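You operate a simulated robot arm through the tools that you are given. There is no shell and no other tool.

The job below is to be done with a simulated robot arm. You get a single attempt, and the scene is never put back.

## Task
Add the sugar that the card asks for to the jam and stir it in.
Fine: one cup alone, spill none, warm it on LOW, stir with the wooden spoon till no sugar shows, cup and spoon back, knob to OFF. Set down upright: what you pick out.

It is judged by the outcome, as a careful person would: the job done as asked, and still so three seconds after it is handed in. It fails if anything else is knocked over, pushed out of place, dropped, spilled or broken.

## Robot
A 7-joint arm with a two-finger parallel gripper, fixed in place. Base frame: the origin is at the foot of the arm, x ahead of it, y to its left, z up. Units: m, rad, N and s.
Its first joint turns from -2.897 to 2.897 rad. Payload 4.4 kg.
The TCP is the grasp point between the finger pads, 0.023 m short of the fingertips. In the tool frame z runs along the fingers and y along their closing line. The gripper opens to 0.094 m. The fingers are 0.038 m wide and 0.01 m thick; the gripper's body (0.054 by 0.096 m) begins 0.039 m behind the TCP.
Orientation is told as [roll, pitch, yaw] about the base's x, y, z axes, in that order, counted from this pose: with the fingers straight down and closing along the base's y, the tool's x points along the base's -x, its y along +y and its z along -z.

## Interface
- The arm moves only by the tool play_rows. Its argument "series" is a list that holds one entry, the list of rows, each a list of 7 numbers: the turn, a rotation vector about the base's x, y, z in rad, then the shift along the base's x, y, z in m, then the finger opening in m, from 0 to 0.094. In form: [[[wx, wy, wz, x, y, z, fingers], ...]]. A call has 1 to 20 rows; each row is the pose to reach, as a shift and turn from the pose commanded when the call began. Each row takes 0.2 s and may step no farther than 0.05 m and 0.15 rad from the row before; otherwise, or with a gripper value out of range, the whole call is refused. A pose out of reach is approached as far as the arm can. The call stops where the force on the tool passes 40 N (or 10 N more than at its start, if that is more) or the arm is blocked; 0.2 s more then pass. Each finger travels about 0.072 m/s and halts on what it meets, pressing with about 36 N; the grip force reading is that of the motor and also rises with nothing between the fingers. The clock runs only during rows and for 0.2 s after the last one: add rows that repeat a pose to give the fingers time. It gives the time, the measured TCP pose, the force on the tool (base axes), the opening and the grip force at its end, in the units of the frame above (readings bear some noise), with the torque about the TCP (base axes, N m) and any sound that the robot's microphone picked up.
- Cameras (640 x 400 px; columns grow to the right, rows downward): "scene" is fixed at [0.0475, 0.6507, 1.4799]; the picture's right is [-0.22, -0.98, 0.00], its down [-0.53, 0.12, -0.84] and it looks along [0.82, -0.18, -0.54] (base axes); focal length 304 px, centre (320, 200). "wrist" rides on the gripper at [0.086, 0.016, -0.075] in the tool frame; the picture's right is [-0.18, 0.98, 0.00], its down [-0.58, -0.11, -0.81] and it looks along [-0.79, -0.15, 0.59] (tool axes); focal length 243 px, centre (320, 200). There is no depth. A picture from a camera that has moved, and an enlarged one, comes with that camera's place and axes in the base frame and with its lens.
- grab_frame(camera): a new picture of that camera. It takes no simulated time.
- inspect(camera, box): a new picture of the part [left, top, right, bottom] of that camera's present view, enlarged. It takes no simulated time.
- close_job(): hands the job in; it is judged then, once.

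Places have to be worked out from the pictures, the camera data and where the tool is seen. Open the gripper and draw the arm clear of the work before you hand the job in, unless the task says otherwise.

The tools are called after ">>>" by a JSON object that holds its "op" and its "data". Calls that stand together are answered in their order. play_rows: Moves the arm, as the interface text tells. Its arguments: {"type":"object","properties":{"series":{"type":"array","items":{"type":"array","items":{"type":"array","items":{"type":"number"}}}}},"required":["series"]} The other tools are called the same way: grab_frame (camera) takes a picture; inspect (camera, box) takes an enlarged picture of a part of a camera's view; close_job () hands the job in.

At the start:

```text
time: 0.0
position: [0.6161, 0.114, 1.3117]
orientation: [0.0, 0.001, 0.0]
force: [-0.1, -0.3, -0.2]
torque: [0.0, -0.01, -0.02]
opening: 0.0941
grip_force: 0.1
```

scene: 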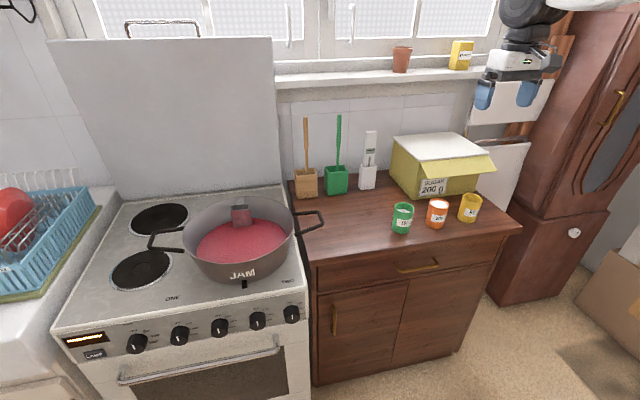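
wrist: 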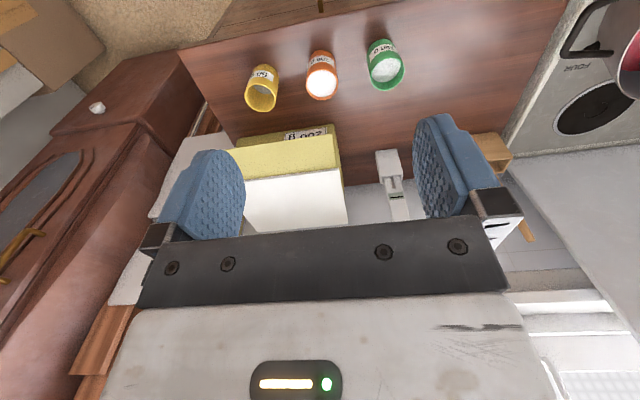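

I begin by enlarging the parts of the scene that carry text: the card, cups, knobs, and pot.

>>> {"op": "inspect", "data": {"camera": "scene", "box": [380, 120, 520, 240]}}

>>> {"op": "inspect", "data": {"camera": "scene", "box": [60, 290, 310, 390]}}

>>> {"op": "inspect", "data": {"camera": "scene", "box": [140, 180, 340, 300]}}

>>> {"op": "inspect", "data": {"camera": "scene", "box": [280, 100, 400, 210]}}

>>> {"op": "inspect", "data": {"camera": "wrist", "box": [220, 20, 420, 145]}}

```text
3.33 times, centred on (450, 180) of scene
camera zoom: at [0.0475, 0.6507, 1.4799], right [-0.22, -0.98, 0.0], down [-0.53, 0.12, -0.84], along [0.82, -0.18, -0.54], focal length 1012 px, centre (-113, 267)
```

zoom: 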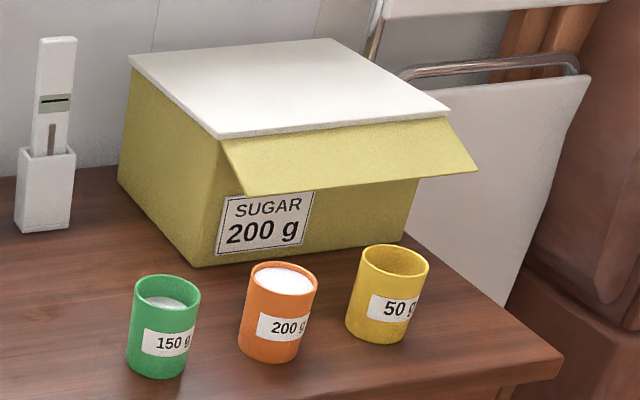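

```text
2.56 times, centred on (185, 340) of scene
camera zoom: at [0.0475, 0.6507, 1.4799], right [-0.22, -0.98, 0.0], down [-0.53, 0.12, -0.84], along [0.82, -0.18, -0.54], focal length 777 px, centre (666, -158)
```

zoom: 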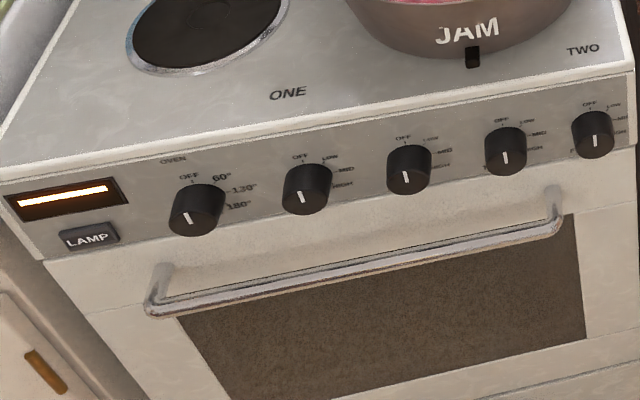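

```text
3.20 times, centred on (240, 240) of scene
camera zoom: at [0.0475, 0.6507, 1.4799], right [-0.22, -0.98, 0.0], down [-0.53, 0.12, -0.84], along [0.82, -0.18, -0.54], focal length 971 px, centre (576, 72)
```

zoom: 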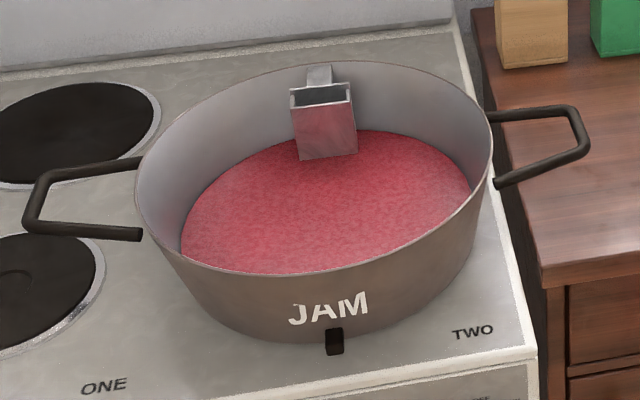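

```text
3.64 times, centred on (340, 155) of scene
camera zoom: at [0.0475, 0.6507, 1.4799], right [-0.22, -0.98, 0.0], down [-0.53, 0.12, -0.84], along [0.82, -0.18, -0.54], focal length 1104 px, centre (247, 364)
```

zoom: 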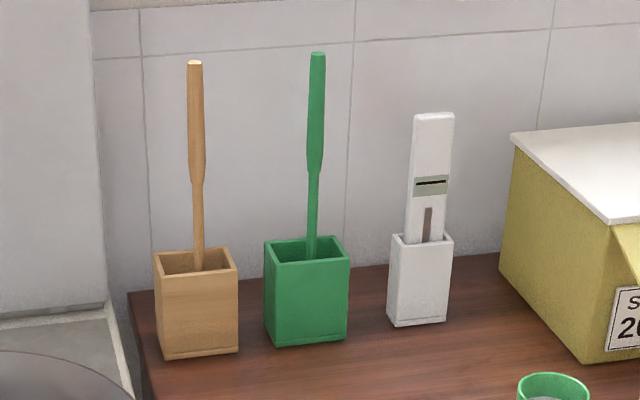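

```text
3.20 times, centred on (320, 82) of wrist
camera zoom: at [0.5313, 0.1296, 1.3854], right [0.18, 0.98, 0.0], down [0.58, -0.11, 0.81], along [0.79, -0.15, -0.59], focal length 776 px, centre (320, 576)
```

zoom: 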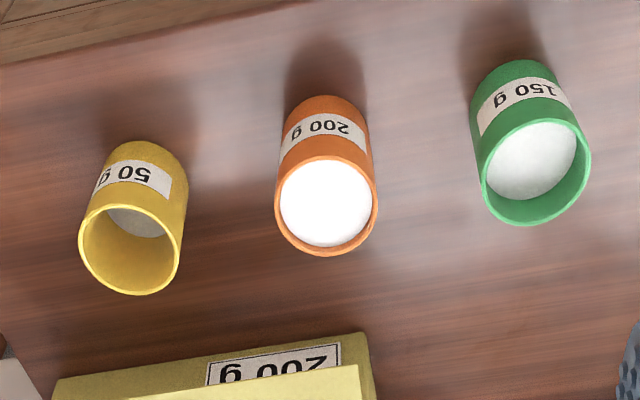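

The box's card reads SUGAR 200 g and the orange cup is marked 200 g. Triangulating from both cameras puts its rim at about (0.774, 0.087, 0.923). I'll move the wrist camera to the left, high above everything, to study the stove.

>>> {"op": "play_rows", "data": {"series": [[[0, 0, 0, -0.0174, 0.0358, -0.01, 0.094], [0, 0, 0, -0.0348, 0.0716, -0.02, 0.094], [0, 0, 0, -0.0522, 0.1074, -0.03, 0.094], [0, 0, 0, -0.0696, 0.1432, -0.04, 0.094], [0, 0, 0, -0.087, 0.179, -0.05, 0.094], [0, 0, 0, -0.1044, 0.2148, -0.06, 0.094], [0, 0, 0, -0.1218, 0.2506, -0.07, 0.094], [0, 0, 0, -0.1392, 0.2864, -0.08, 0.094], [0, 0, 0, -0.1566, 0.3222, -0.09, 0.094], [0, 0, 0, -0.174, 0.358, -0.1, 0.094], [0, 0, 0, -0.1914, 0.3938, -0.11, 0.094], [0, 0, 0, -0.2088, 0.4296, -0.12, 0.094], [0, 0, 0, -0.2262, 0.4654, -0.13, 0.094]]]}}

>>> {"op": "grab_frame", "data": {"camera": "wrist"}}

>>> {"op": "grab_frame", "data": {"camera": "scene"}}

```text
time: 2.8
position: [0.3917, 0.5768, 1.1821]
orientation: [0.0, 0.0, 0.0]
force: [-0.3, -0.1, -0.6]
torque: [0.0, 0.01, 0.0]
opening: 0.094
grip_force: 0.0
```

```text
taken
camera wrist: at [0.3071, 0.5921, 1.255], right [0.18, 0.98, 0.0], down [0.58, -0.11, 0.81], along [0.79, -0.15, -0.59], focal length 243 px, centre (320, 200)
```

wrist: 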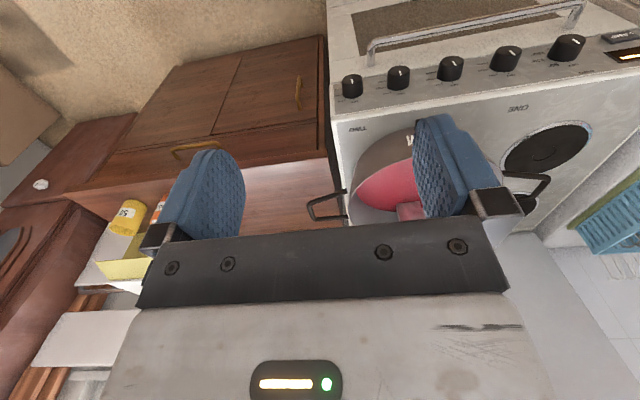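

```text
taken
```

scene: 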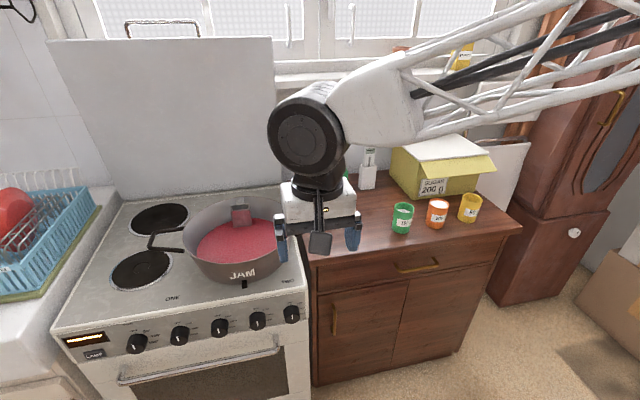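

The camera now sees the knobs; I enlarge them.

>>> {"op": "inspect", "data": {"camera": "wrist", "box": [330, 20, 490, 120]}}

>>> {"op": "inspect", "data": {"camera": "wrist", "box": [480, 20, 640, 120]}}

>>> {"op": "inspect", "data": {"camera": "wrist", "box": [320, 100, 480, 240]}}

>>> {"op": "inspect", "data": {"camera": "scene", "box": [230, 280, 320, 345]}}

>>> {"op": "inspect", "data": {"camera": "scene", "box": [100, 300, 250, 370]}}

```text
4.00 times, centred on (410, 70) of wrist
camera zoom: at [0.3071, 0.5921, 1.255], right [0.18, 0.98, 0.0], down [0.58, -0.11, 0.81], along [0.79, -0.15, -0.59], focal length 970 px, centre (-40, 720)
```

zoom: 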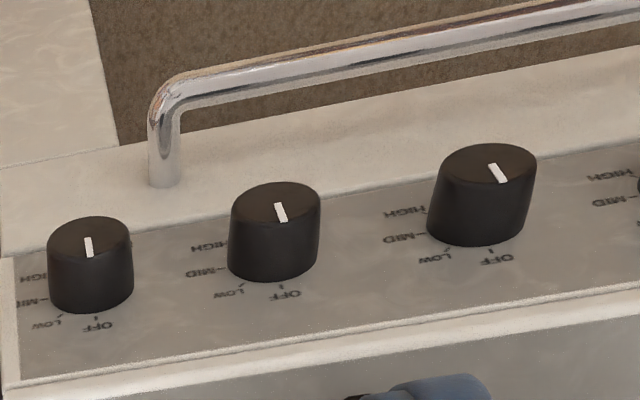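

```text
4.00 times, centred on (560, 70) of wrist
camera zoom: at [0.3071, 0.5921, 1.255], right [0.18, 0.98, 0.0], down [0.58, -0.11, 0.81], along [0.79, -0.15, -0.59], focal length 970 px, centre (-640, 720)
```

zoom: 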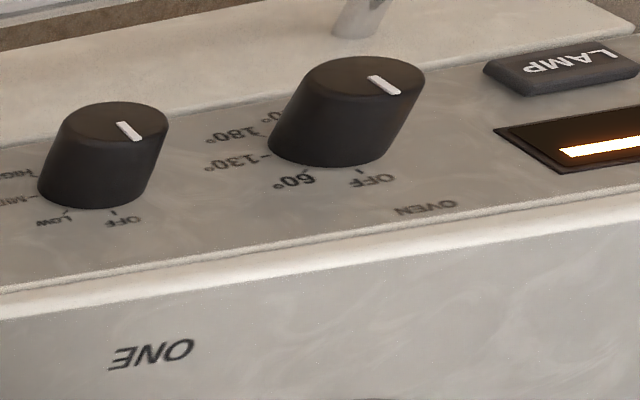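

```text
2.86 times, centred on (400, 170) of wrist
camera zoom: at [0.3071, 0.5921, 1.255], right [0.18, 0.98, 0.0], down [0.58, -0.11, 0.81], along [0.79, -0.15, -0.59], focal length 693 px, centre (91, 286)
```

zoom: 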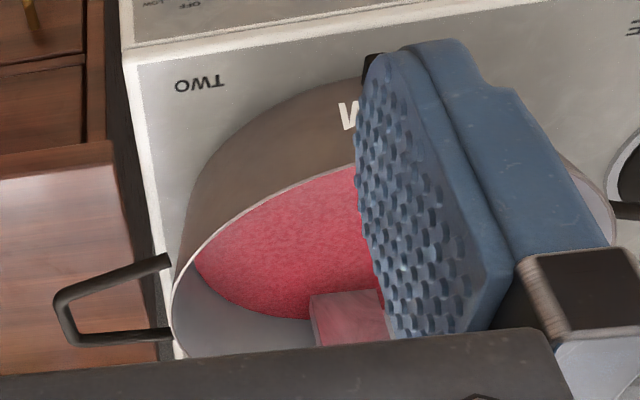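

```text
6.15 times, centred on (275, 312) of scene
camera zoom: at [0.0475, 0.6507, 1.4799], right [-0.22, -0.98, 0.0], down [-0.53, 0.12, -0.84], along [0.82, -0.18, -0.54], focal length 1868 px, centre (597, -492)
```

zoom: 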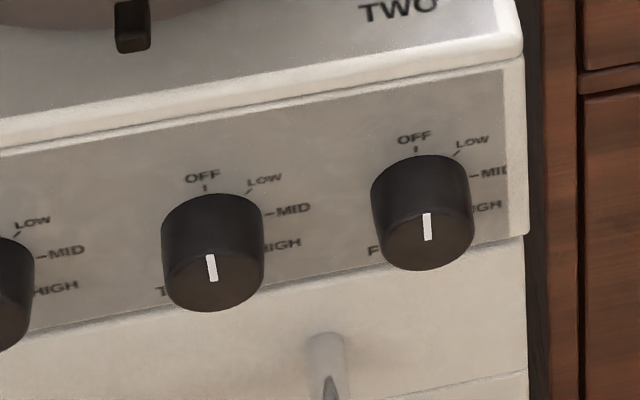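

```text
4.27 times, centred on (175, 335) of scene
camera zoom: at [0.0475, 0.6507, 1.4799], right [-0.22, -0.98, 0.0], down [-0.53, 0.12, -0.84], along [0.82, -0.18, -0.54], focal length 1295 px, centre (939, -376)
```

zoom: 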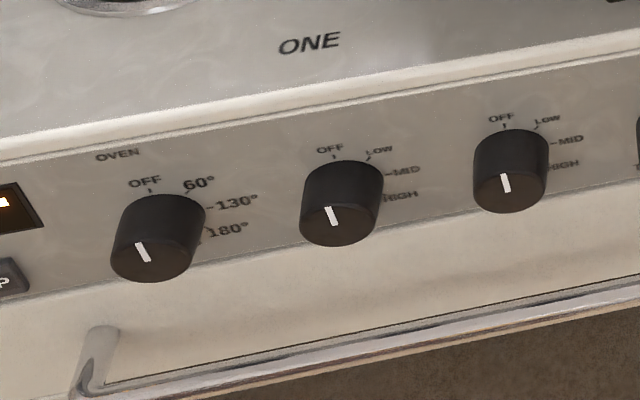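

The pot's burner and its knob must be identified; the labels under the knobs are hidden from above ("T…", "F…"). I estimate the knob faces near (0.56, 0.62..0.98, 0.78), so I lower the camera in front, pitched up, to read them.

>>> {"op": "play_rows", "data": {"series": [[[0, -0.0667, 0, -0.003, 0.008, -0.038, 0.094], [0, -0.133, 0, -0.006, 0.016, -0.076, 0.094], [0, -0.2, 0, -0.009, 0.024, -0.114, 0.094], [0, -0.267, 0, -0.012, 0.032, -0.152, 0.094], [0, -0.333, 0, -0.015, 0.04, -0.19, 0.094], [0, -0.4, 0, -0.018, 0.048, -0.228, 0.094], [0, -0.467, 0, -0.021, 0.056, -0.266, 0.094], [0, -0.533, 0, -0.024, 0.064, -0.304, 0.094], [0, -0.6, 0, -0.027, 0.073, -0.34, 0.094]]]}}

>>> {"op": "grab_frame", "data": {"camera": "wrist"}}

>>> {"op": "grab_frame", "data": {"camera": "scene"}}

```text
time: 4.8
position: [0.3629, 0.6532, 0.8415]
orientation: [0.001, -0.602, 0.0]
force: [1.7, 0.4, -0.1]
torque: [-0.02, 0.0, -0.01]
opening: 0.094
grip_force: 0.0
```

```text
taken
camera wrist: at [0.2508, 0.6677, 0.8537], right [0.15, 0.98, 0.1], down [0.02, -0.11, 0.99], along [0.99, -0.15, -0.04], focal length 243 px, centre (320, 200)
```

wrist: 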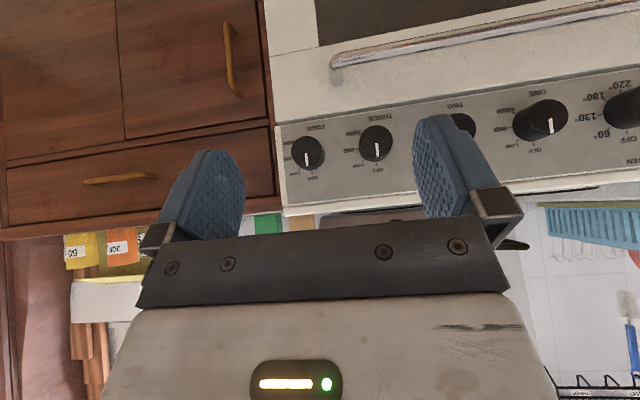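

```text
taken
```

scene: 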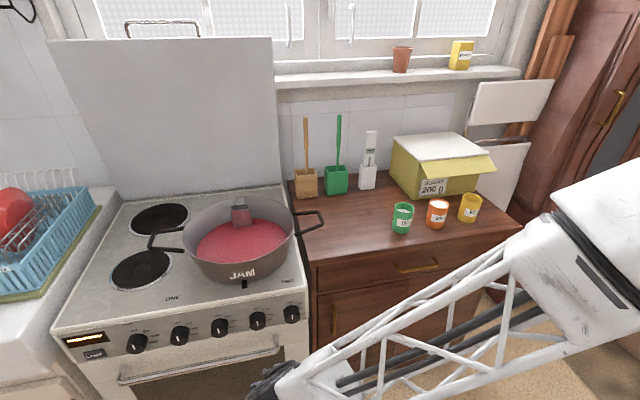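

Labels below the knobs read, left to right: OVEN, ONE, TWO, THREE, FOUR. I'll enlarge to confirm them.

>>> {"op": "inspect", "data": {"camera": "wrist", "box": [280, 80, 440, 200]}}

>>> {"op": "inspect", "data": {"camera": "wrist", "box": [420, 70, 640, 200]}}

>>> {"op": "inspect", "data": {"camera": "scene", "box": [450, 20, 560, 90]}}

>>> {"op": "inspect", "data": {"camera": "scene", "box": [170, 180, 330, 300]}}

```text
3.33 times, centred on (360, 140) of wrist
camera zoom: at [0.2508, 0.6677, 0.8537], right [0.15, 0.98, 0.1], down [0.02, -0.11, 0.99], along [0.99, -0.15, -0.04], focal length 809 px, centre (187, 400)
```

zoom: 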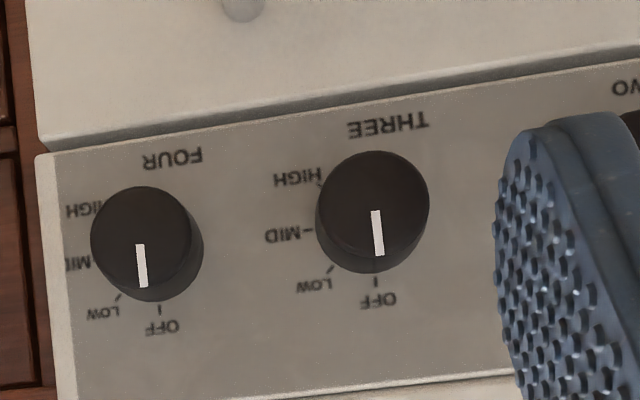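

```text
2.91 times, centred on (530, 135) of wrist
camera zoom: at [0.2508, 0.6677, 0.8537], right [0.15, 0.98, 0.1], down [0.02, -0.11, 0.99], along [0.99, -0.15, -0.04], focal length 706 px, centre (-291, 389)
```

zoom: 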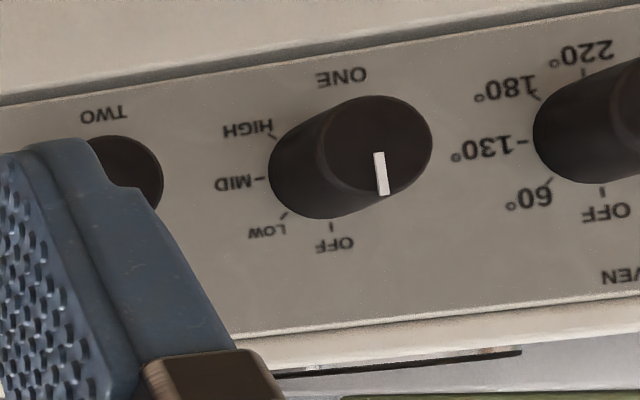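

```text
5.71 times, centred on (505, 55) of scene
camera zoom: at [0.0475, 0.6507, 1.4799], right [-0.22, -0.98, 0.0], down [-0.53, 0.12, -0.84], along [0.82, -0.18, -0.54], focal length 1734 px, centre (-737, 1029)
```

zoom: 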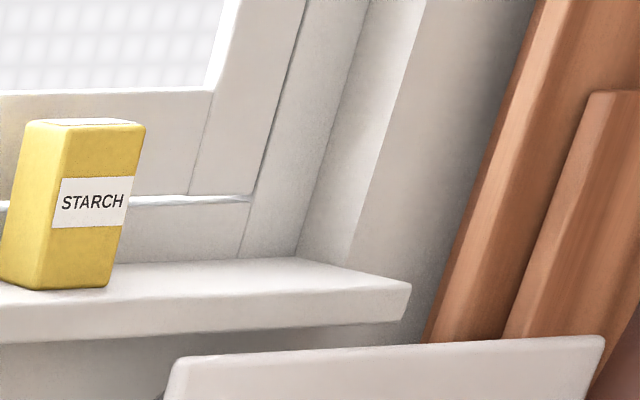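

```text
3.33 times, centred on (250, 240) of scene
camera zoom: at [0.0475, 0.6507, 1.4799], right [-0.22, -0.98, 0.0], down [-0.53, 0.12, -0.84], along [0.82, -0.18, -0.54], focal length 1012 px, centre (553, 67)
```

zoom: 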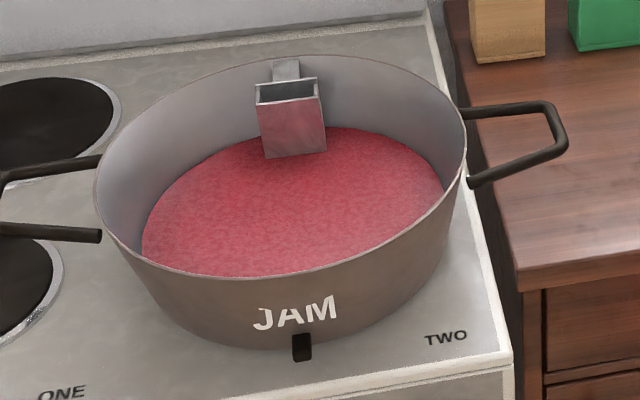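

Confirmed: the pot stands on burner TWO (front right), whose knob is the middle one, with its face at roughly (0.56, 0.805, 0.777) and its axis along x. Next I level the tool along +x in free space in front of the stove.

>>> {"op": "play_rows", "data": {"series": [[[0, -0.139, 0, 0.0, 0.014, -0.003, 0.094], [0, -0.278, 0, 0.0, 0.028, -0.006, 0.094], [0, -0.416, 0, 0.0, 0.042, -0.009, 0.094], [0, -0.555, 0, 0.0, 0.056, -0.012, 0.094], [0, -0.693, 0, 0.0, 0.07, -0.015, 0.094], [0, -0.832, 0, 0.0, 0.084, -0.018, 0.094], [0, -0.9708, 0, 0.0, 0.1, -0.02, 0.094]]]}}

>>> {"op": "grab_frame", "data": {"camera": "wrist"}}

>>> {"op": "grab_frame", "data": {"camera": "scene"}}

```text
time: 6.4
position: [0.3632, 0.7524, 0.8229]
orientation: [2.517, -1.567, -2.518]
force: [-0.4, -1.1, 0.5]
torque: [-0.02, 0.05, -0.04]
opening: 0.0938
grip_force: 0.1
```

```text
taken
camera wrist: at [0.2899, 0.7684, 0.7351], right [0.0, 0.98, 0.19], down [-0.81, -0.11, 0.58], along [0.59, -0.15, 0.79], focal length 243 px, centre (320, 200)
```

wrist: 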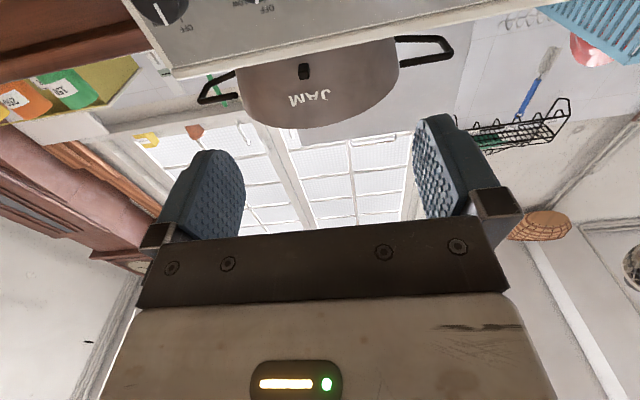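

```text
taken
```

scene: 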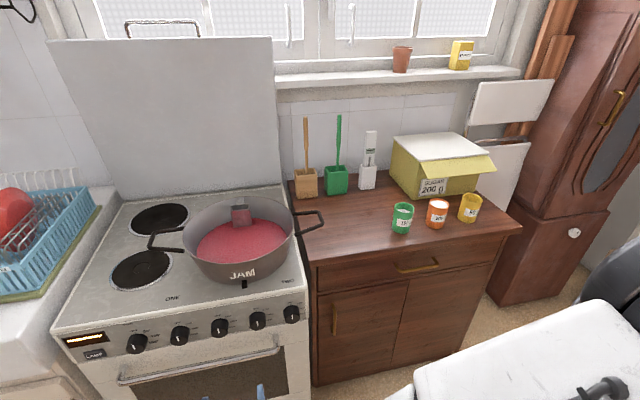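

Tool is level with the camera hanging below. I roll about the tool axis (+x) to put the camera on top, so it won't hit the counter when gripping the cup from the side.

>>> {"op": "play_rows", "data": {"series": [[[0.15, 0, 0, 0, 0, 0, 0.094], [0.3, 0, 0, 0, 0, 0, 0.094], [0.45, 0, 0, 0, 0, 0, 0.094], [0.6, 0, 0, 0, 0, 0, 0.094], [0.75, 0, 0, 0, 0, 0, 0.094], [0.9, 0, 0, 0, 0, 0, 0.094], [1.05, 0, 0, 0, 0, 0, 0.094], [1.2, 0, 0, 0, 0, 0, 0.094], [1.35, 0, 0, 0, 0, 0, 0.094], [1.5, 0, 0, 0, 0, 0, 0.094], [1.65, 0, 0, 0, 0, 0, 0.094], [1.8, 0, 0, 0, 0, 0, 0.094], [1.95, 0, 0, 0, 0, 0, 0.094], [2.1, 0, 0, 0, 0, 0, 0.094], [2.25, 0, 0, 0, 0, 0, 0.094], [2.4, 0, 0, 0, 0, 0, 0.094], [2.55, 0, 0, 0, 0, 0, 0.094], [2.7, 0, 0, 0, 0, 0, 0.094], [2.85, 0, 0, 0, 0, 0, 0.094], [3.0, 0, 0, 0, 0, 0, 0.094]]]}}

>>> {"op": "grab_frame", "data": {"camera": "wrist"}}

```text
time: 10.8
position: [0.2947, 0.9065, 0.7899]
orientation: [1.204, 1.082, -0.955]
force: [0.0, 0.4, -0.2]
torque: [-0.02, 0.01, -0.01]
opening: 0.0937
grip_force: 0.1
out of reach, approached as far as the arm can: row 5, 6, 7, 8, 9, 10, 11, 12, 13, 14, 15, 16, 17, 18
stopped in row 20: the arm was blocked; the commanded pose is now the measured one
```

```text
taken
camera wrist: at [0.2411, 0.8706, 0.8858], right [0.8, -0.53, 0.27], down [-0.39, -0.81, -0.43], along [0.44, 0.24, -0.86], focal length 243 px, centre (320, 200)
```

wrist: 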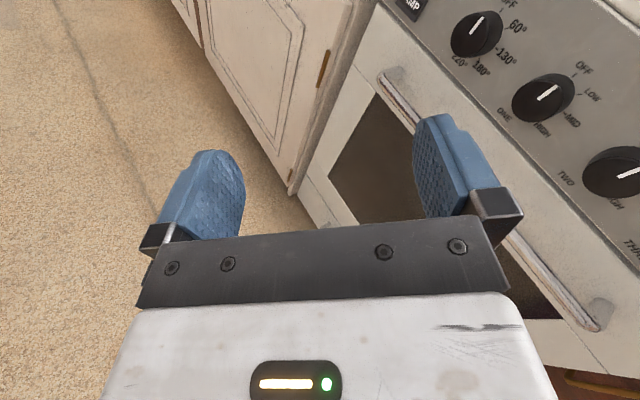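

The + direction runs into a limit and the arm settled off-pose. I check the scene before correcting.

>>> {"op": "grab_frame", "data": {"camera": "scene"}}

```text
taken
```

scene: 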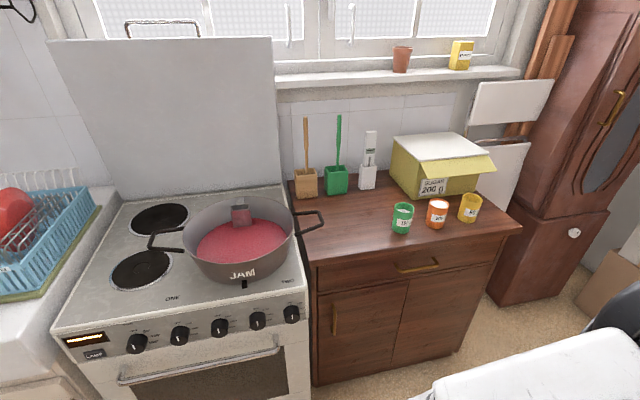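

Nothing was touched. From the camera axes the tool now points along (0.58, 0.80, -0.16); I unwind the roll by about -2.7 rad about the tool's own axis and return toward the earlier place, planning to flip the other way.

>>> {"op": "play_rows", "data": {"series": [[[-0.0867, -0.12, 0.024, 0.0036, -0.0086, 0.002, 0.094], [-0.1734, -0.24, 0.048, 0.0072, -0.0172, 0.004, 0.094], [-0.2601, -0.36, 0.072, 0.0108, -0.0258, 0.006, 0.094], [-0.3468, -0.48, 0.096, 0.0144, -0.0344, 0.008, 0.094], [-0.4335, -0.6, 0.12, 0.018, -0.043, 0.01, 0.094], [-0.5202, -0.72, 0.144, 0.0216, -0.0516, 0.012, 0.094], [-0.6069, -0.84, 0.168, 0.0252, -0.0602, 0.014, 0.094], [-0.6936, -0.96, 0.192, 0.0288, -0.0688, 0.016, 0.094], [-0.7803, -1.08, 0.216, 0.0324, -0.0774, 0.018, 0.094], [-0.867, -1.2, 0.24, 0.036, -0.086, 0.02, 0.094], [-0.9537, -1.32, 0.264, 0.0396, -0.0946, 0.022, 0.094], [-1.0404, -1.44, 0.288, 0.0432, -0.1032, 0.024, 0.094], [-1.1271, -1.56, 0.312, 0.0468, -0.1118, 0.026, 0.094], [-1.2138, -1.68, 0.336, 0.0504, -0.1204, 0.028, 0.094], [-1.3005, -1.8, 0.36, 0.054, -0.129, 0.03, 0.094], [-1.3872, -1.92, 0.384, 0.0576, -0.1376, 0.032, 0.094], [-1.4739, -2.04, 0.408, 0.0612, -0.1462, 0.034, 0.094], [-1.5606, -2.16, 0.432, 0.0648, -0.1548, 0.036, 0.094]]]}}

>>> {"op": "grab_frame", "data": {"camera": "wrist"}}

>>> {"op": "grab_frame", "data": {"camera": "scene"}}

```text
time: 14.6
position: [0.3596, 0.7486, 0.8238]
orientation: [-0.139, -1.419, 1.087]
force: [0.3, -0.6, 0.5]
torque: [0.02, -0.01, 0.01]
opening: 0.0938
grip_force: 0.1
```

```text
taken
camera wrist: at [0.2985, 0.6853, 0.7497], right [-0.79, 0.6, 0.16], down [-0.34, -0.63, 0.7], along [0.52, 0.49, 0.7], focal length 243 px, centre (320, 200)
```

wrist: 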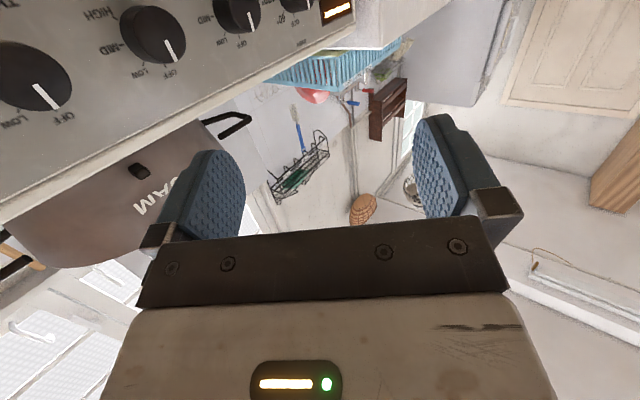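

```text
taken
```

scene: 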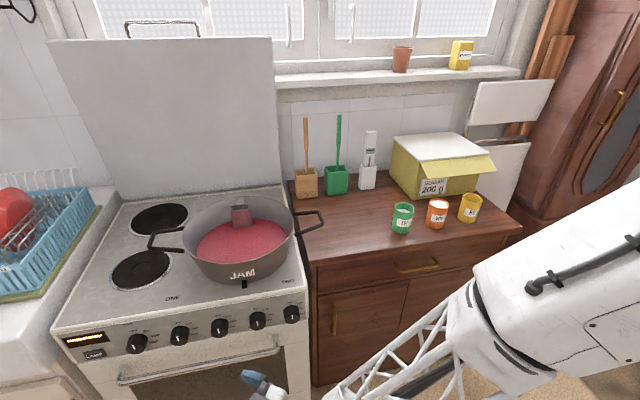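

Back to the camera-below pose cleanly. I now turn the tool's heading back to +x about the vertical.

>>> {"op": "play_rows", "data": {"series": [[[0, 0, -0.1347, 0, 0, 0, 0.094], [0, 0, -0.2694, 0, 0, 0, 0.094], [0, 0, -0.4041, 0, 0, 0, 0.094], [0, 0, -0.5388, 0, 0, 0, 0.094], [0, 0, -0.6735, 0, 0, 0, 0.094], [0, 0, -0.8082, 0, 0, 0, 0.094], [0, 0, -0.943, 0, 0, 0, 0.094]]]}}

>>> {"op": "inspect", "data": {"camera": "wrist", "box": [0, 0, 640, 220]}}

```text
time: 16.2
position: [0.3591, 0.7504, 0.8255]
orientation: [-0.125, -1.419, 0.126]
force: [0.4, 1.2, 0.5]
torque: [-0.01, -0.01, 0.04]
opening: 0.094
grip_force: 0.0
```

```text
1.00 times, centred on (320, 110) of wrist (not enlarged: the box is as wide or as high as the picture)
camera zoom: at [0.2735, 0.7635, 0.75], right [0.03, 0.99, 0.16], down [-0.71, -0.1, 0.7], along [0.7, -0.13, 0.7], focal length 243 px, centre (320, 290)
```

zoom: 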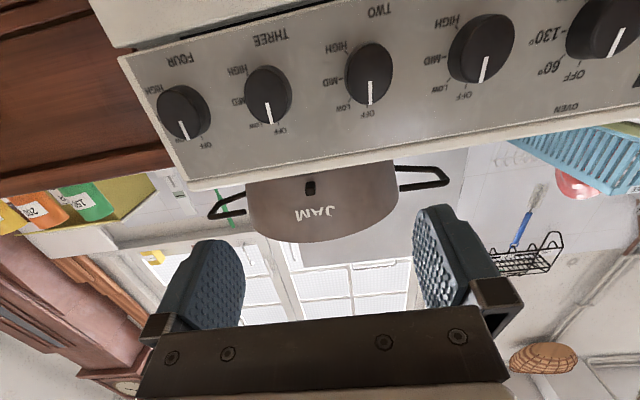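

Heading is +x now. I roll about the tool axis in the negative direction.

>>> {"op": "play_rows", "data": {"series": [[[-0.148, 0, 0.023, 0, 0, 0, 0.094], [-0.296, 0, 0.046, 0, 0, 0, 0.094], [-0.444, 0, 0.069, 0, 0, 0, 0.094], [-0.592, 0, 0.092, 0, 0, 0, 0.094], [-0.74, 0, 0.115, 0, 0, 0, 0.094], [-0.888, 0, 0.138, 0, 0, 0, 0.094], [-1.036, 0, 0.161, 0, 0, 0, 0.094], [-1.184, 0, 0.184, 0, 0, 0, 0.094], [-1.332, 0, 0.207, 0, 0, 0, 0.094], [-1.48, 0, 0.23, 0, 0, 0, 0.094]]]}}

>>> {"op": "play_rows", "data": {"series": [[[-0.148, 0, 0.023, 0, 0, 0, 0.094], [-0.296, 0, 0.046, 0, 0, 0, 0.094], [-0.444, 0, 0.069, 0, 0, 0, 0.094], [-0.592, 0, 0.092, 0, 0, 0, 0.094], [-0.74, 0, 0.115, 0, 0, 0, 0.094], [-0.888, 0, 0.138, 0, 0, 0, 0.094], [-1.036, 0, 0.161, 0, 0, 0, 0.094], [-1.184, 0, 0.184, 0, 0, 0, 0.094], [-1.332, 0, 0.207, 0, 0, 0, 0.094], [-1.48, 0, 0.23, 0, 0, 0, 0.094]]]}}

>>> {"op": "grab_frame", "data": {"camera": "wrist"}}

>>> {"op": "grab_frame", "data": {"camera": "scene"}}

```text
time: 18.4
position: [0.3586, 0.7499, 0.8254]
orientation: [-1.415, -0.052, 1.568]
force: [-0.2, 0.6, 0.4]
torque: [-0.02, 0.0, 0.0]
opening: 0.0939
grip_force: 0.0
```

```text
time: 20.6
position: [0.3544, 0.7248, 0.7993]
orientation: [-1.237, 1.068, 1.868]
force: [-0.4, -0.3, 0.2]
torque: [0.0, 0.01, 0.0]
opening: 0.0939
grip_force: 0.2
out of reach, approached as far as the arm can: row 8, 9, 10
```

```text
taken
camera wrist: at [0.294, 0.6698, 0.879], right [-0.1, -0.79, -0.61], down [-0.87, 0.36, -0.33], along [0.48, 0.5, -0.72], focal length 243 px, centre (320, 200)
```

wrist: 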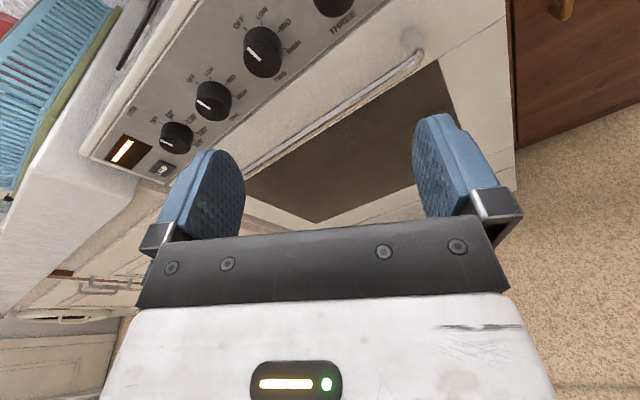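

```text
taken
```

scene: 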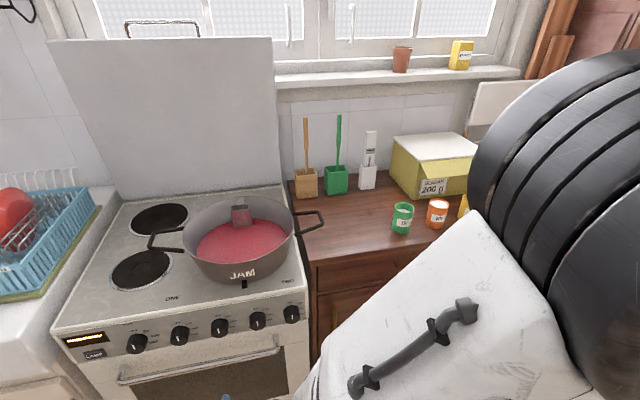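

The negative roll ends at about -2.5 rad at this spot, so the full flip isn't available here. I roll back to about -0.75 (closing axis oblique), which leaves room to turn the knob clockwise.

>>> {"op": "play_rows", "data": {"series": [[[0.145, 0, -0.0225, 0, 0, 0, 0.094], [0.29, 0, -0.045, 0, 0, 0, 0.094], [0.435, 0, -0.0675, 0, 0, 0, 0.094], [0.58, 0, -0.09, 0, 0, 0, 0.094], [0.725, 0, -0.1125, 0, 0, 0, 0.094], [0.87, 0, -0.135, 0, 0, 0, 0.094], [1.015, 0, -0.1575, 0, 0, 0, 0.094], [1.16, 0, -0.18, 0, 0, 0, 0.094], [1.305, 0, -0.2025, 0, 0, 0, 0.094], [1.45, 0, -0.225, 0, 0, 0, 0.094], [1.595, 0, -0.2475, 0, 0, 0, 0.094], [1.74, 0, -0.27, 0, 0, 0, 0.094], [1.885, 0, -0.2925, 0, 0, 0, 0.094], [2.03, 0, -0.315, 0, 0, 0, 0.094], [2.175, 0, -0.3375, 0, 0, 0, 0.094]]]}}

>>> {"op": "grab_frame", "data": {"camera": "wrist"}}

```text
time: 23.8
position: [0.3535, 0.7256, 0.8022]
orientation: [-1.241, -1.088, 1.276]
force: [0.0, -1.2, -0.3]
torque: [0.02, -0.03, -0.02]
opening: 0.0942
grip_force: 0.1
```

```text
taken
camera wrist: at [0.27, 0.7, 0.7286], right [-0.04, 0.96, -0.27], down [-0.71, 0.16, 0.68], along [0.7, 0.22, 0.68], focal length 243 px, centre (320, 200)
```

wrist: 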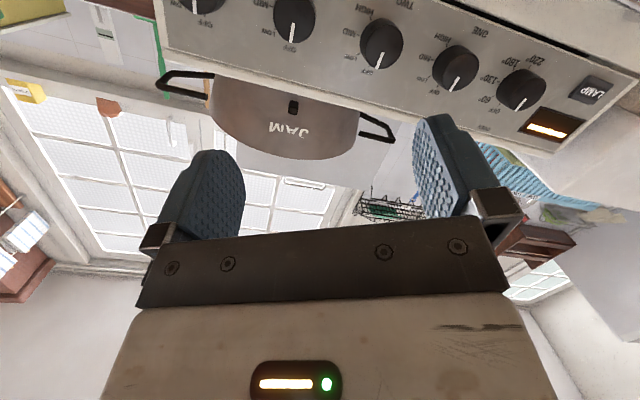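

The roll is now about -0.46 from camera-below, tool pitched 0.15 down. Knob TWO's face triangulates to about (0.563, 0.80, 0.774); I level the tool, roll a bit more, and go to a standoff at x = 0.49.

>>> {"op": "play_rows", "data": {"series": [[[-0.06, -0.0375, 0, 0.034, 0.0186, -0.007, 0.08], [-0.12, -0.075, 0, 0.068, 0.0372, -0.014, 0.08], [-0.18, -0.112, 0, 0.102, 0.0558, -0.021, 0.08], [-0.24, -0.15, 0, 0.1365, 0.0744, -0.028, 0.08], [-0.24, -0.15, 0, 0.1365, 0.0744, -0.028, 0.08]]]}}

>>> {"op": "grab_frame", "data": {"camera": "wrist"}}

>>> {"op": "inspect", "data": {"camera": "scene", "box": [140, 280, 300, 400]}}

```text
time: 25.0
position: [0.4924, 0.7993, 0.7737]
orientation: [-1.571, -0.867, 1.558]
force: [0.2, 0.4, -0.7]
torque: [-0.02, 0.04, 0.01]
opening: 0.08
grip_force: 0.0
```

```text
taken
camera wrist: at [0.419, 0.7557, 0.6965], right [0.01, 0.87, -0.49], down [-0.8, 0.31, 0.51], along [0.6, 0.39, 0.7], focal length 243 px, centre (320, 200)
```

wrist: 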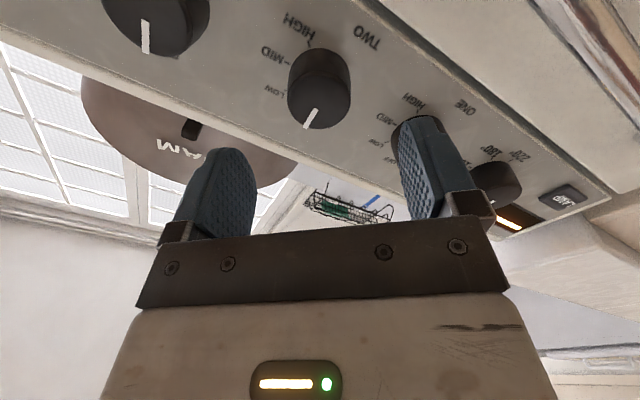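

```text
3.33 times, centred on (220, 340) of scene
camera zoom: at [0.0475, 0.6507, 1.4799], right [-0.22, -0.98, 0.0], down [-0.53, 0.12, -0.84], along [0.82, -0.18, -0.54], focal length 1012 px, centre (653, -267)
```

zoom: 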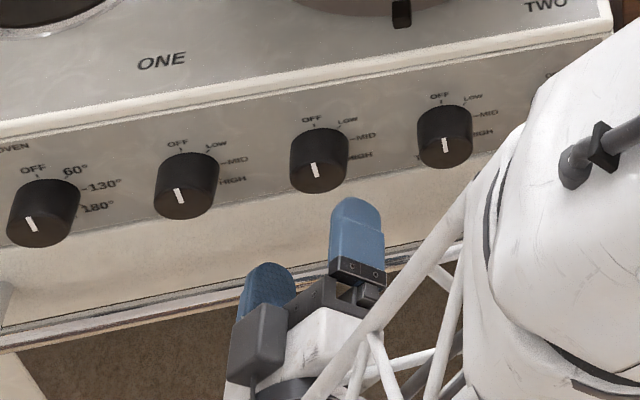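

The tool axis should project to about (320, 98) at the knob's face depth, and knob TWO appears there. I enlarge to check the alignment.

>>> {"op": "inspect", "data": {"camera": "wrist", "box": [250, 20, 390, 150]}}

```text
3.08 times, centred on (320, 85) of wrist
camera zoom: at [0.419, 0.7557, 0.6965], right [0.01, 0.87, -0.49], down [-0.8, 0.31, 0.51], along [0.6, 0.39, 0.7], focal length 746 px, centre (320, 554)
```

zoom: 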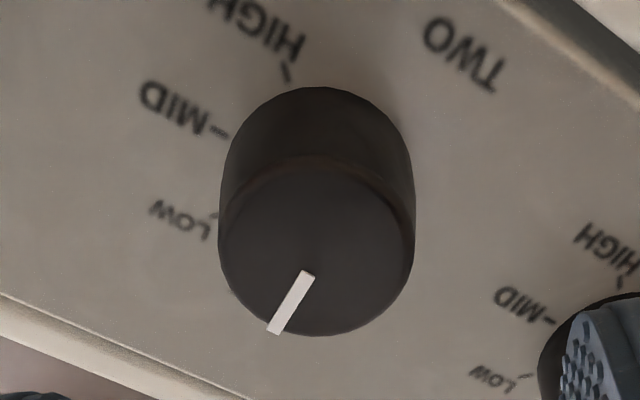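

Aligned within a millimetre: the face is at x ≈ 0.56, the knob is about 40 mm wide and 27 mm long. I advance 0.064 m and close on it.

>>> {"op": "play_rows", "data": {"series": [[[0, 0, 0, 0.022, 0, 0, 0.08], [0, 0, 0, 0.044, 0, 0, 0.08], [0, 0, 0, 0.064, 0, 0, 0.08], [0, 0, 0, 0.064, 0, 0, 0.06], [0, 0, 0, 0.064, 0, 0, 0.038], [0, 0, 0, 0.064, 0, 0, 0.036], [0, 0, 0, 0.064, 0, 0, 0.036]]]}}

>>> {"op": "grab_frame", "data": {"camera": "wrist"}}

```text
time: 26.6
position: [0.5578, 0.7972, 0.7755]
orientation: [-1.573, -0.87, 1.557]
force: [-1.6, -18.5, 10.6]
torque: [0.11, -0.24, -0.54]
opening: 0.0429
grip_force: 45.2
```

```text
taken
camera wrist: at [0.4838, 0.7545, 0.6975], right [0.01, 0.87, -0.49], down [-0.8, 0.31, 0.51], along [0.6, 0.39, 0.7], focal length 243 px, centre (320, 200)
```

wrist: 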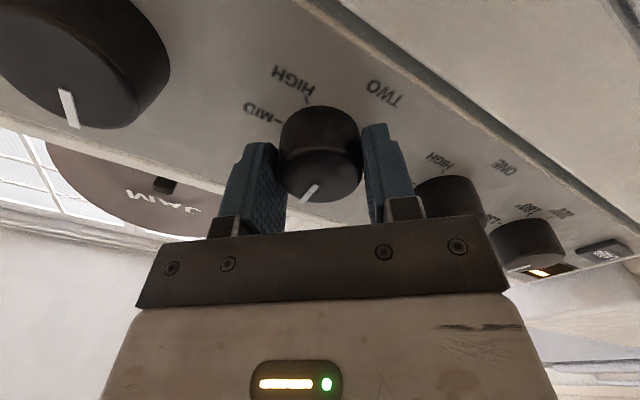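

The knob is gripped (opening 0.043), with about 21 N sideways from a ~2 mm offset. I ease that and turn +45° about x (clockwise as seen from the front) toward LOW.

>>> {"op": "play_rows", "data": {"series": [[[0, 0, 0, 0, -0.0023, 0.0019, 0.036], [0.13, 0, 0, 0, -0.0023, 0.0019, 0.036], [0.26, 0, 0, 0, -0.0023, 0.0019, 0.036], [0.39, 0, 0, 0, -0.0023, 0.0019, 0.036], [0.52, 0, 0, 0, -0.0023, 0.0019, 0.036], [0.65, 0, 0, 0, -0.0023, 0.0019, 0.036], [0.785, 0, 0, 0, -0.0023, 0.0019, 0.036], [0.785, 0, 0, 0, -0.0023, 0.0019, 0.036]]]}}

>>> {"op": "grab_frame", "data": {"camera": "wrist"}}

>>> {"op": "inspect", "data": {"camera": "wrist", "box": [240, 60, 420, 220]}}

>>> {"op": "inspect", "data": {"camera": "scene", "box": [140, 280, 300, 400]}}

```text
time: 27.0
position: [0.5584, 0.7982, 0.7752]
orientation: [-1.568, -0.871, 1.556]
force: [10.4, 9.1, -6.8]
torque: [0.04, 0.35, 0.12]
opening: 0.0429
grip_force: 45.4
stopped in row 2: the force on the tool passed its limit at 56 N (the readings are from after the stop); the commanded pose is now the measured one
```

```text
taken
camera wrist: at [0.4837, 0.7542, 0.6978], right [0.01, 0.87, -0.49], down [-0.8, 0.3, 0.52], along [0.6, 0.39, 0.7], focal length 243 px, centre (320, 200)
```

wrist: 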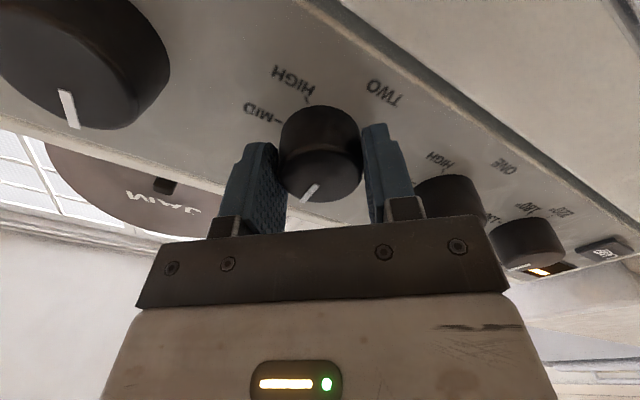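

```text
2.50 times, centred on (330, 140) of wrist
camera zoom: at [0.4837, 0.7542, 0.6978], right [0.01, 0.87, -0.49], down [-0.8, 0.3, 0.52], along [0.6, 0.39, 0.7], focal length 606 px, centre (295, 350)
```

zoom: 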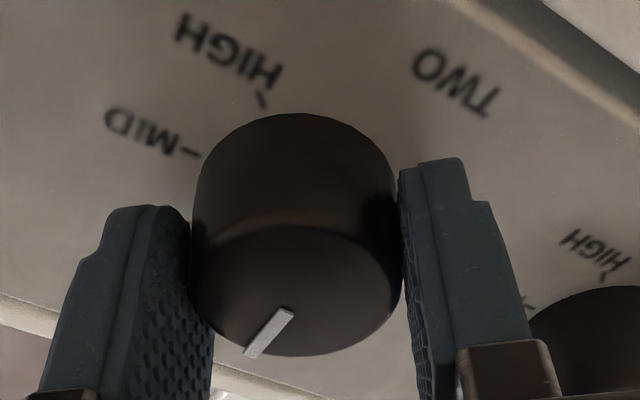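

```text
3.33 times, centred on (220, 340) of scene
camera zoom: at [0.0475, 0.6507, 1.4799], right [-0.22, -0.98, 0.0], down [-0.53, 0.12, -0.84], along [0.82, -0.18, -0.54], focal length 1012 px, centre (653, -267)
```

zoom: 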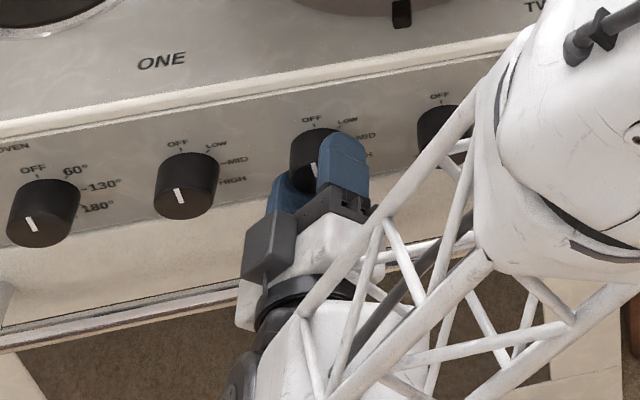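

A brief 56 N spike stopped it; the sideways error has now reversed and is small. I turn in gentler steps from here.

>>> {"op": "play_rows", "data": {"series": [[[0, 0, 0, -0.0005, 0.0, 0.0, 0.036], [0.03, 0, 0, -0.0005, 0.0, 0.0, 0.036], [0.06, 0, 0, -0.0005, 0.0, 0.0, 0.036], [0.1, 0, 0, -0.0005, 0.0, 0.0, 0.036], [0.14, 0, 0, -0.0005, 0.0, 0.0, 0.036], [0.18, 0, 0, -0.0005, 0.0, 0.0, 0.036]]]}}

>>> {"op": "inspect", "data": {"camera": "wrist", "box": [240, 60, 420, 220]}}

```text
time: 27.5
position: [0.5575, 0.7979, 0.7746]
orientation: [-1.568, -0.873, 1.555]
force: [9.5, 7.1, -6.0]
torque: [0.0, 0.29, 0.21]
opening: 0.0429
grip_force: 45.4
stopped in row 2: the force on the tool passed its limit at 44 N (the readings are from after the stop); the commanded pose is now the measured one
```

```text
2.50 times, centred on (330, 140) of wrist
camera zoom: at [0.4836, 0.7543, 0.6978], right [0.01, 0.87, -0.49], down [-0.8, 0.3, 0.52], along [0.6, 0.39, 0.7], focal length 606 px, centre (295, 350)
```

zoom: 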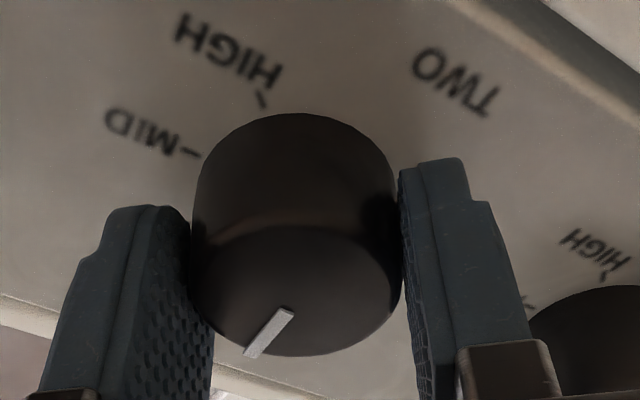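

I check the steady state first: hold the same pose for a few rows and read the force.

>>> {"op": "play_rows", "data": {"series": [[[0, 0, 0, 0, 0, 0, 0.036], [0, 0, 0, 0, 0, 0, 0.036], [0, 0, 0, 0, 0, 0, 0.036]]]}}

>>> {"op": "play_rows", "data": {"series": [[[0.01, 0, 0, 0, 0, 0, 0.036], [0.01, 0, 0, 0, 0, 0, 0.036]]]}}

>>> {"op": "play_rows", "data": {"series": [[[0.01, 0, 0, 0, 0, 0, 0.036], [0.01, 0, 0, 0, 0, 0, 0.036]]]}}

```text
time: 28.3
position: [0.5574, 0.7976, 0.7745]
orientation: [-1.568, -0.871, 1.557]
force: [19.3, 16.0, -12.3]
torque: [-0.01, 0.37, 0.3]
opening: 0.0426
grip_force: 45.3
```

```text
time: 28.9
position: [0.557, 0.7975, 0.7761]
orientation: [-1.566, -0.881, 1.558]
force: [7.6, 15.7, -10.6]
torque: [-0.02, 0.38, 0.43]
opening: 0.0426
grip_force: 45.1
```

```text
time: 29.5
position: [0.5573, 0.7992, 0.7766]
orientation: [-1.569, -0.892, 1.557]
force: [1.8, 20.5, -14.6]
torque: [-0.01, 0.29, 0.57]
opening: 0.0425
grip_force: 44.7
```

The arm is stiff (~20 N/mm) and the turn itself meets no torque, so the force is only sideways misalignment. I relieve it by 0.8 mm along +tool y and keep turning slowly.

>>> {"op": "play_rows", "data": {"series": [[[0, 0, 0, 0, 0.0004, -0.0003, 0.036], [0, 0, 0, 0, 0.0007, -0.0006, 0.036], [0.015, 0, 0, 0, 0.0007, -0.0006, 0.036], [0.03, 0, 0, 0, 0.0007, -0.0006, 0.036], [0.045, 0, 0, 0, 0.0007, -0.0006, 0.036], [0.06, 0, 0, 0, 0.0007, -0.0006, 0.036], [0.08, 0, 0, 0, 0.0007, -0.0006, 0.036], [0.1, 0, 0, 0, 0.0007, -0.0006, 0.036], [0.1, 0, 0, 0, 0.0007, -0.0006, 0.036]]]}}

>>> {"op": "inspect", "data": {"camera": "wrist", "box": [240, 60, 420, 220]}}

```text
time: 31.5
position: [0.5566, 0.7981, 0.7748]
orientation: [-1.566, -0.992, 1.555]
force: [-13.4, -7.9, 0.6]
torque: [-0.02, -0.01, -0.17]
opening: 0.0426
grip_force: 45.4
```

```text
2.50 times, centred on (330, 140) of wrist
camera zoom: at [0.4837, 0.7639, 0.6931], right [0.01, 0.92, -0.38], down [-0.8, 0.24, 0.55], along [0.6, 0.3, 0.74], focal length 606 px, centre (295, 350)
```

zoom: 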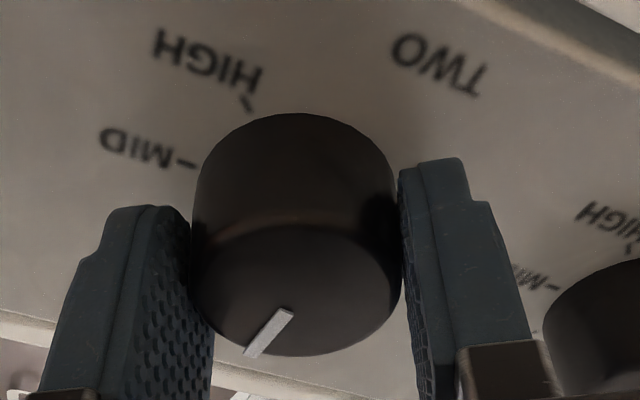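

The knob follows the gripper (pointer stays fixed in the picture while the labels turn). I continue slowly with tiny force relief.

>>> {"op": "play_rows", "data": {"series": [[[0.0, 0, 0, -0.0005, -0.0003, 0, 0.036], [0.02, 0, 0, -0.0005, -0.0003, 0, 0.036], [0.04, 0, 0, -0.0005, -0.0003, 0, 0.036], [0.06, 0, 0, -0.0005, -0.0003, 0, 0.036], [0.08, 0, 0, -0.0005, -0.0003, 0, 0.036], [0.1, 0, 0, -0.0005, -0.0003, 0, 0.036], [0.12, 0, 0, -0.0005, -0.0003, 0, 0.036], [0.14, 0, 0, -0.0005, -0.0003, 0, 0.036], [0.16, 0, 0, -0.0005, -0.0003, 0, 0.036], [0.18, 0, 0, -0.0005, -0.0003, 0, 0.036], [0.2, 0, 0, -0.0005, -0.0003, 0, 0.036], [0.22, 0, 0, -0.0005, -0.0003, 0, 0.036], [0.22, 0, 0, -0.0005, -0.0003, 0, 0.036]]]}}

```text
time: 33.1
position: [0.5579, 0.7974, 0.775]
orientation: [-1.56, -1.113, 1.55]
force: [9.5, 6.4, -5.6]
torque: [-0.02, 0.08, 0.17]
opening: 0.0423
grip_force: 45.0
stopped in row 8: the force on the tool passed its limit at 41 N (the readings are from after the stop); the commanded pose is now the measured one
```

It stopped at 41 N of sideways build-up after another 0.12 rad. I continue in short bursts, checking the force each time.

>>> {"op": "play_rows", "data": {"series": [[[0.0, 0, 0, 0.0, 0.0003, -0.0002, 0.036], [0.02, 0, 0, 0.0, 0.0003, -0.0002, 0.036], [0.04, 0, 0, 0.0, 0.0003, -0.0002, 0.036], [0.06, 0, 0, 0.0, 0.0003, -0.0002, 0.036], [0.08, 0, 0, 0.0, 0.0003, -0.0002, 0.036]]]}}

```text
time: 34.3
position: [0.5578, 0.7966, 0.7754]
orientation: [-1.554, -1.19, 1.543]
force: [18.8, -9.0, -8.2]
torque: [0.0, 0.21, -0.07]
opening: 0.0427
grip_force: 45.1
```

Relieve along the force direction (+x 0.7 mm, -y 0.4 mm, -z 0.3 mm) and turn on.

>>> {"op": "play_rows", "data": {"series": [[[0.0, 0, 0, 0.0007, -0.0004, -0.0003, 0.036], [0.02, 0, 0, 0.0007, -0.0004, -0.0003, 0.036], [0.04, 0, 0, 0.0007, -0.0004, -0.0003, 0.036], [0.06, 0, 0, 0.0007, -0.0004, -0.0003, 0.036], [0.08, 0, 0, 0.0007, -0.0004, -0.0003, 0.036]]]}}

```text
time: 35.5
position: [0.5574, 0.7975, 0.7758]
orientation: [-1.552, -1.274, 1.544]
force: [-11.0, -4.5, 4.7]
torque: [-0.04, -0.37, -0.24]
opening: 0.0422
grip_force: 44.7
```

Progress: about 0.40 rad of turn so far. I continue with small relief.

>>> {"op": "play_rows", "data": {"series": [[[0.0, 0, 0, -0.0004, -0.0002, 0.0002, 0.036], [0.02, 0, 0, -0.0004, -0.0002, 0.0002, 0.036], [0.04, 0, 0, -0.0004, -0.0002, 0.0002, 0.036], [0.06, 0, 0, -0.0004, -0.0002, 0.0002, 0.036], [0.08, 0, 0, -0.0004, -0.0002, 0.0002, 0.036]]]}}

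>>> {"op": "inspect", "data": {"camera": "wrist", "box": [240, 60, 420, 220]}}

```text
time: 36.7
position: [0.5576, 0.7988, 0.7754]
orientation: [-1.536, -1.353, 1.53]
force: [-10.4, 27.4, -11.2]
torque: [-0.03, 0.95, 0.55]
opening: 0.0428
grip_force: 45.4
```

```text
2.50 times, centred on (330, 140) of wrist
camera zoom: at [0.4835, 0.7948, 0.6867], right [0.01, 1.0, -0.03], down [-0.8, 0.03, 0.6], along [0.6, 0.02, 0.8], focal length 606 px, centre (295, 350)
```

zoom: 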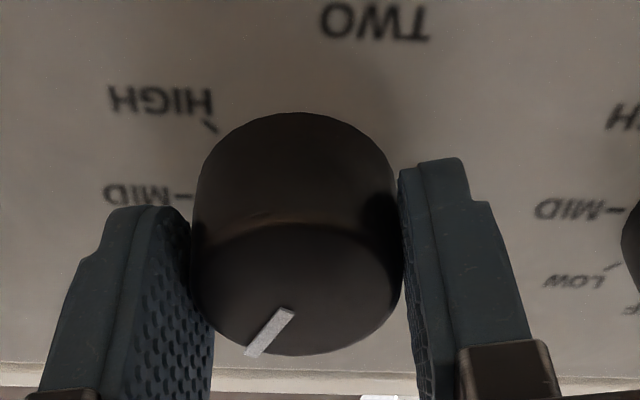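

The pointer is about 30° off vertical; LOW is at 45°. I relieve (+y 1 mm) and continue another 0.16 rad.

>>> {"op": "play_rows", "data": {"series": [[[0.0, 0, 0, -0.0003, 0.0006, -0.0003, 0.036], [0.0, 0, 0, -0.0004, 0.0011, -0.0004, 0.036], [0.02, 0, 0, -0.0004, 0.0011, -0.0004, 0.036], [0.04, 0, 0, -0.0004, 0.0011, -0.0004, 0.036], [0.06, 0, 0, -0.0004, 0.0011, -0.0004, 0.036], [0.08, 0, 0, -0.0004, 0.0011, -0.0004, 0.036]]]}}

```text
time: 38.1
position: [0.5566, 0.7985, 0.7744]
orientation: [-1.522, -1.433, 1.512]
force: [-17.4, 0.0, 20.3]
torque: [-0.02, -0.91, -0.06]
opening: 0.0425
grip_force: 44.6
```

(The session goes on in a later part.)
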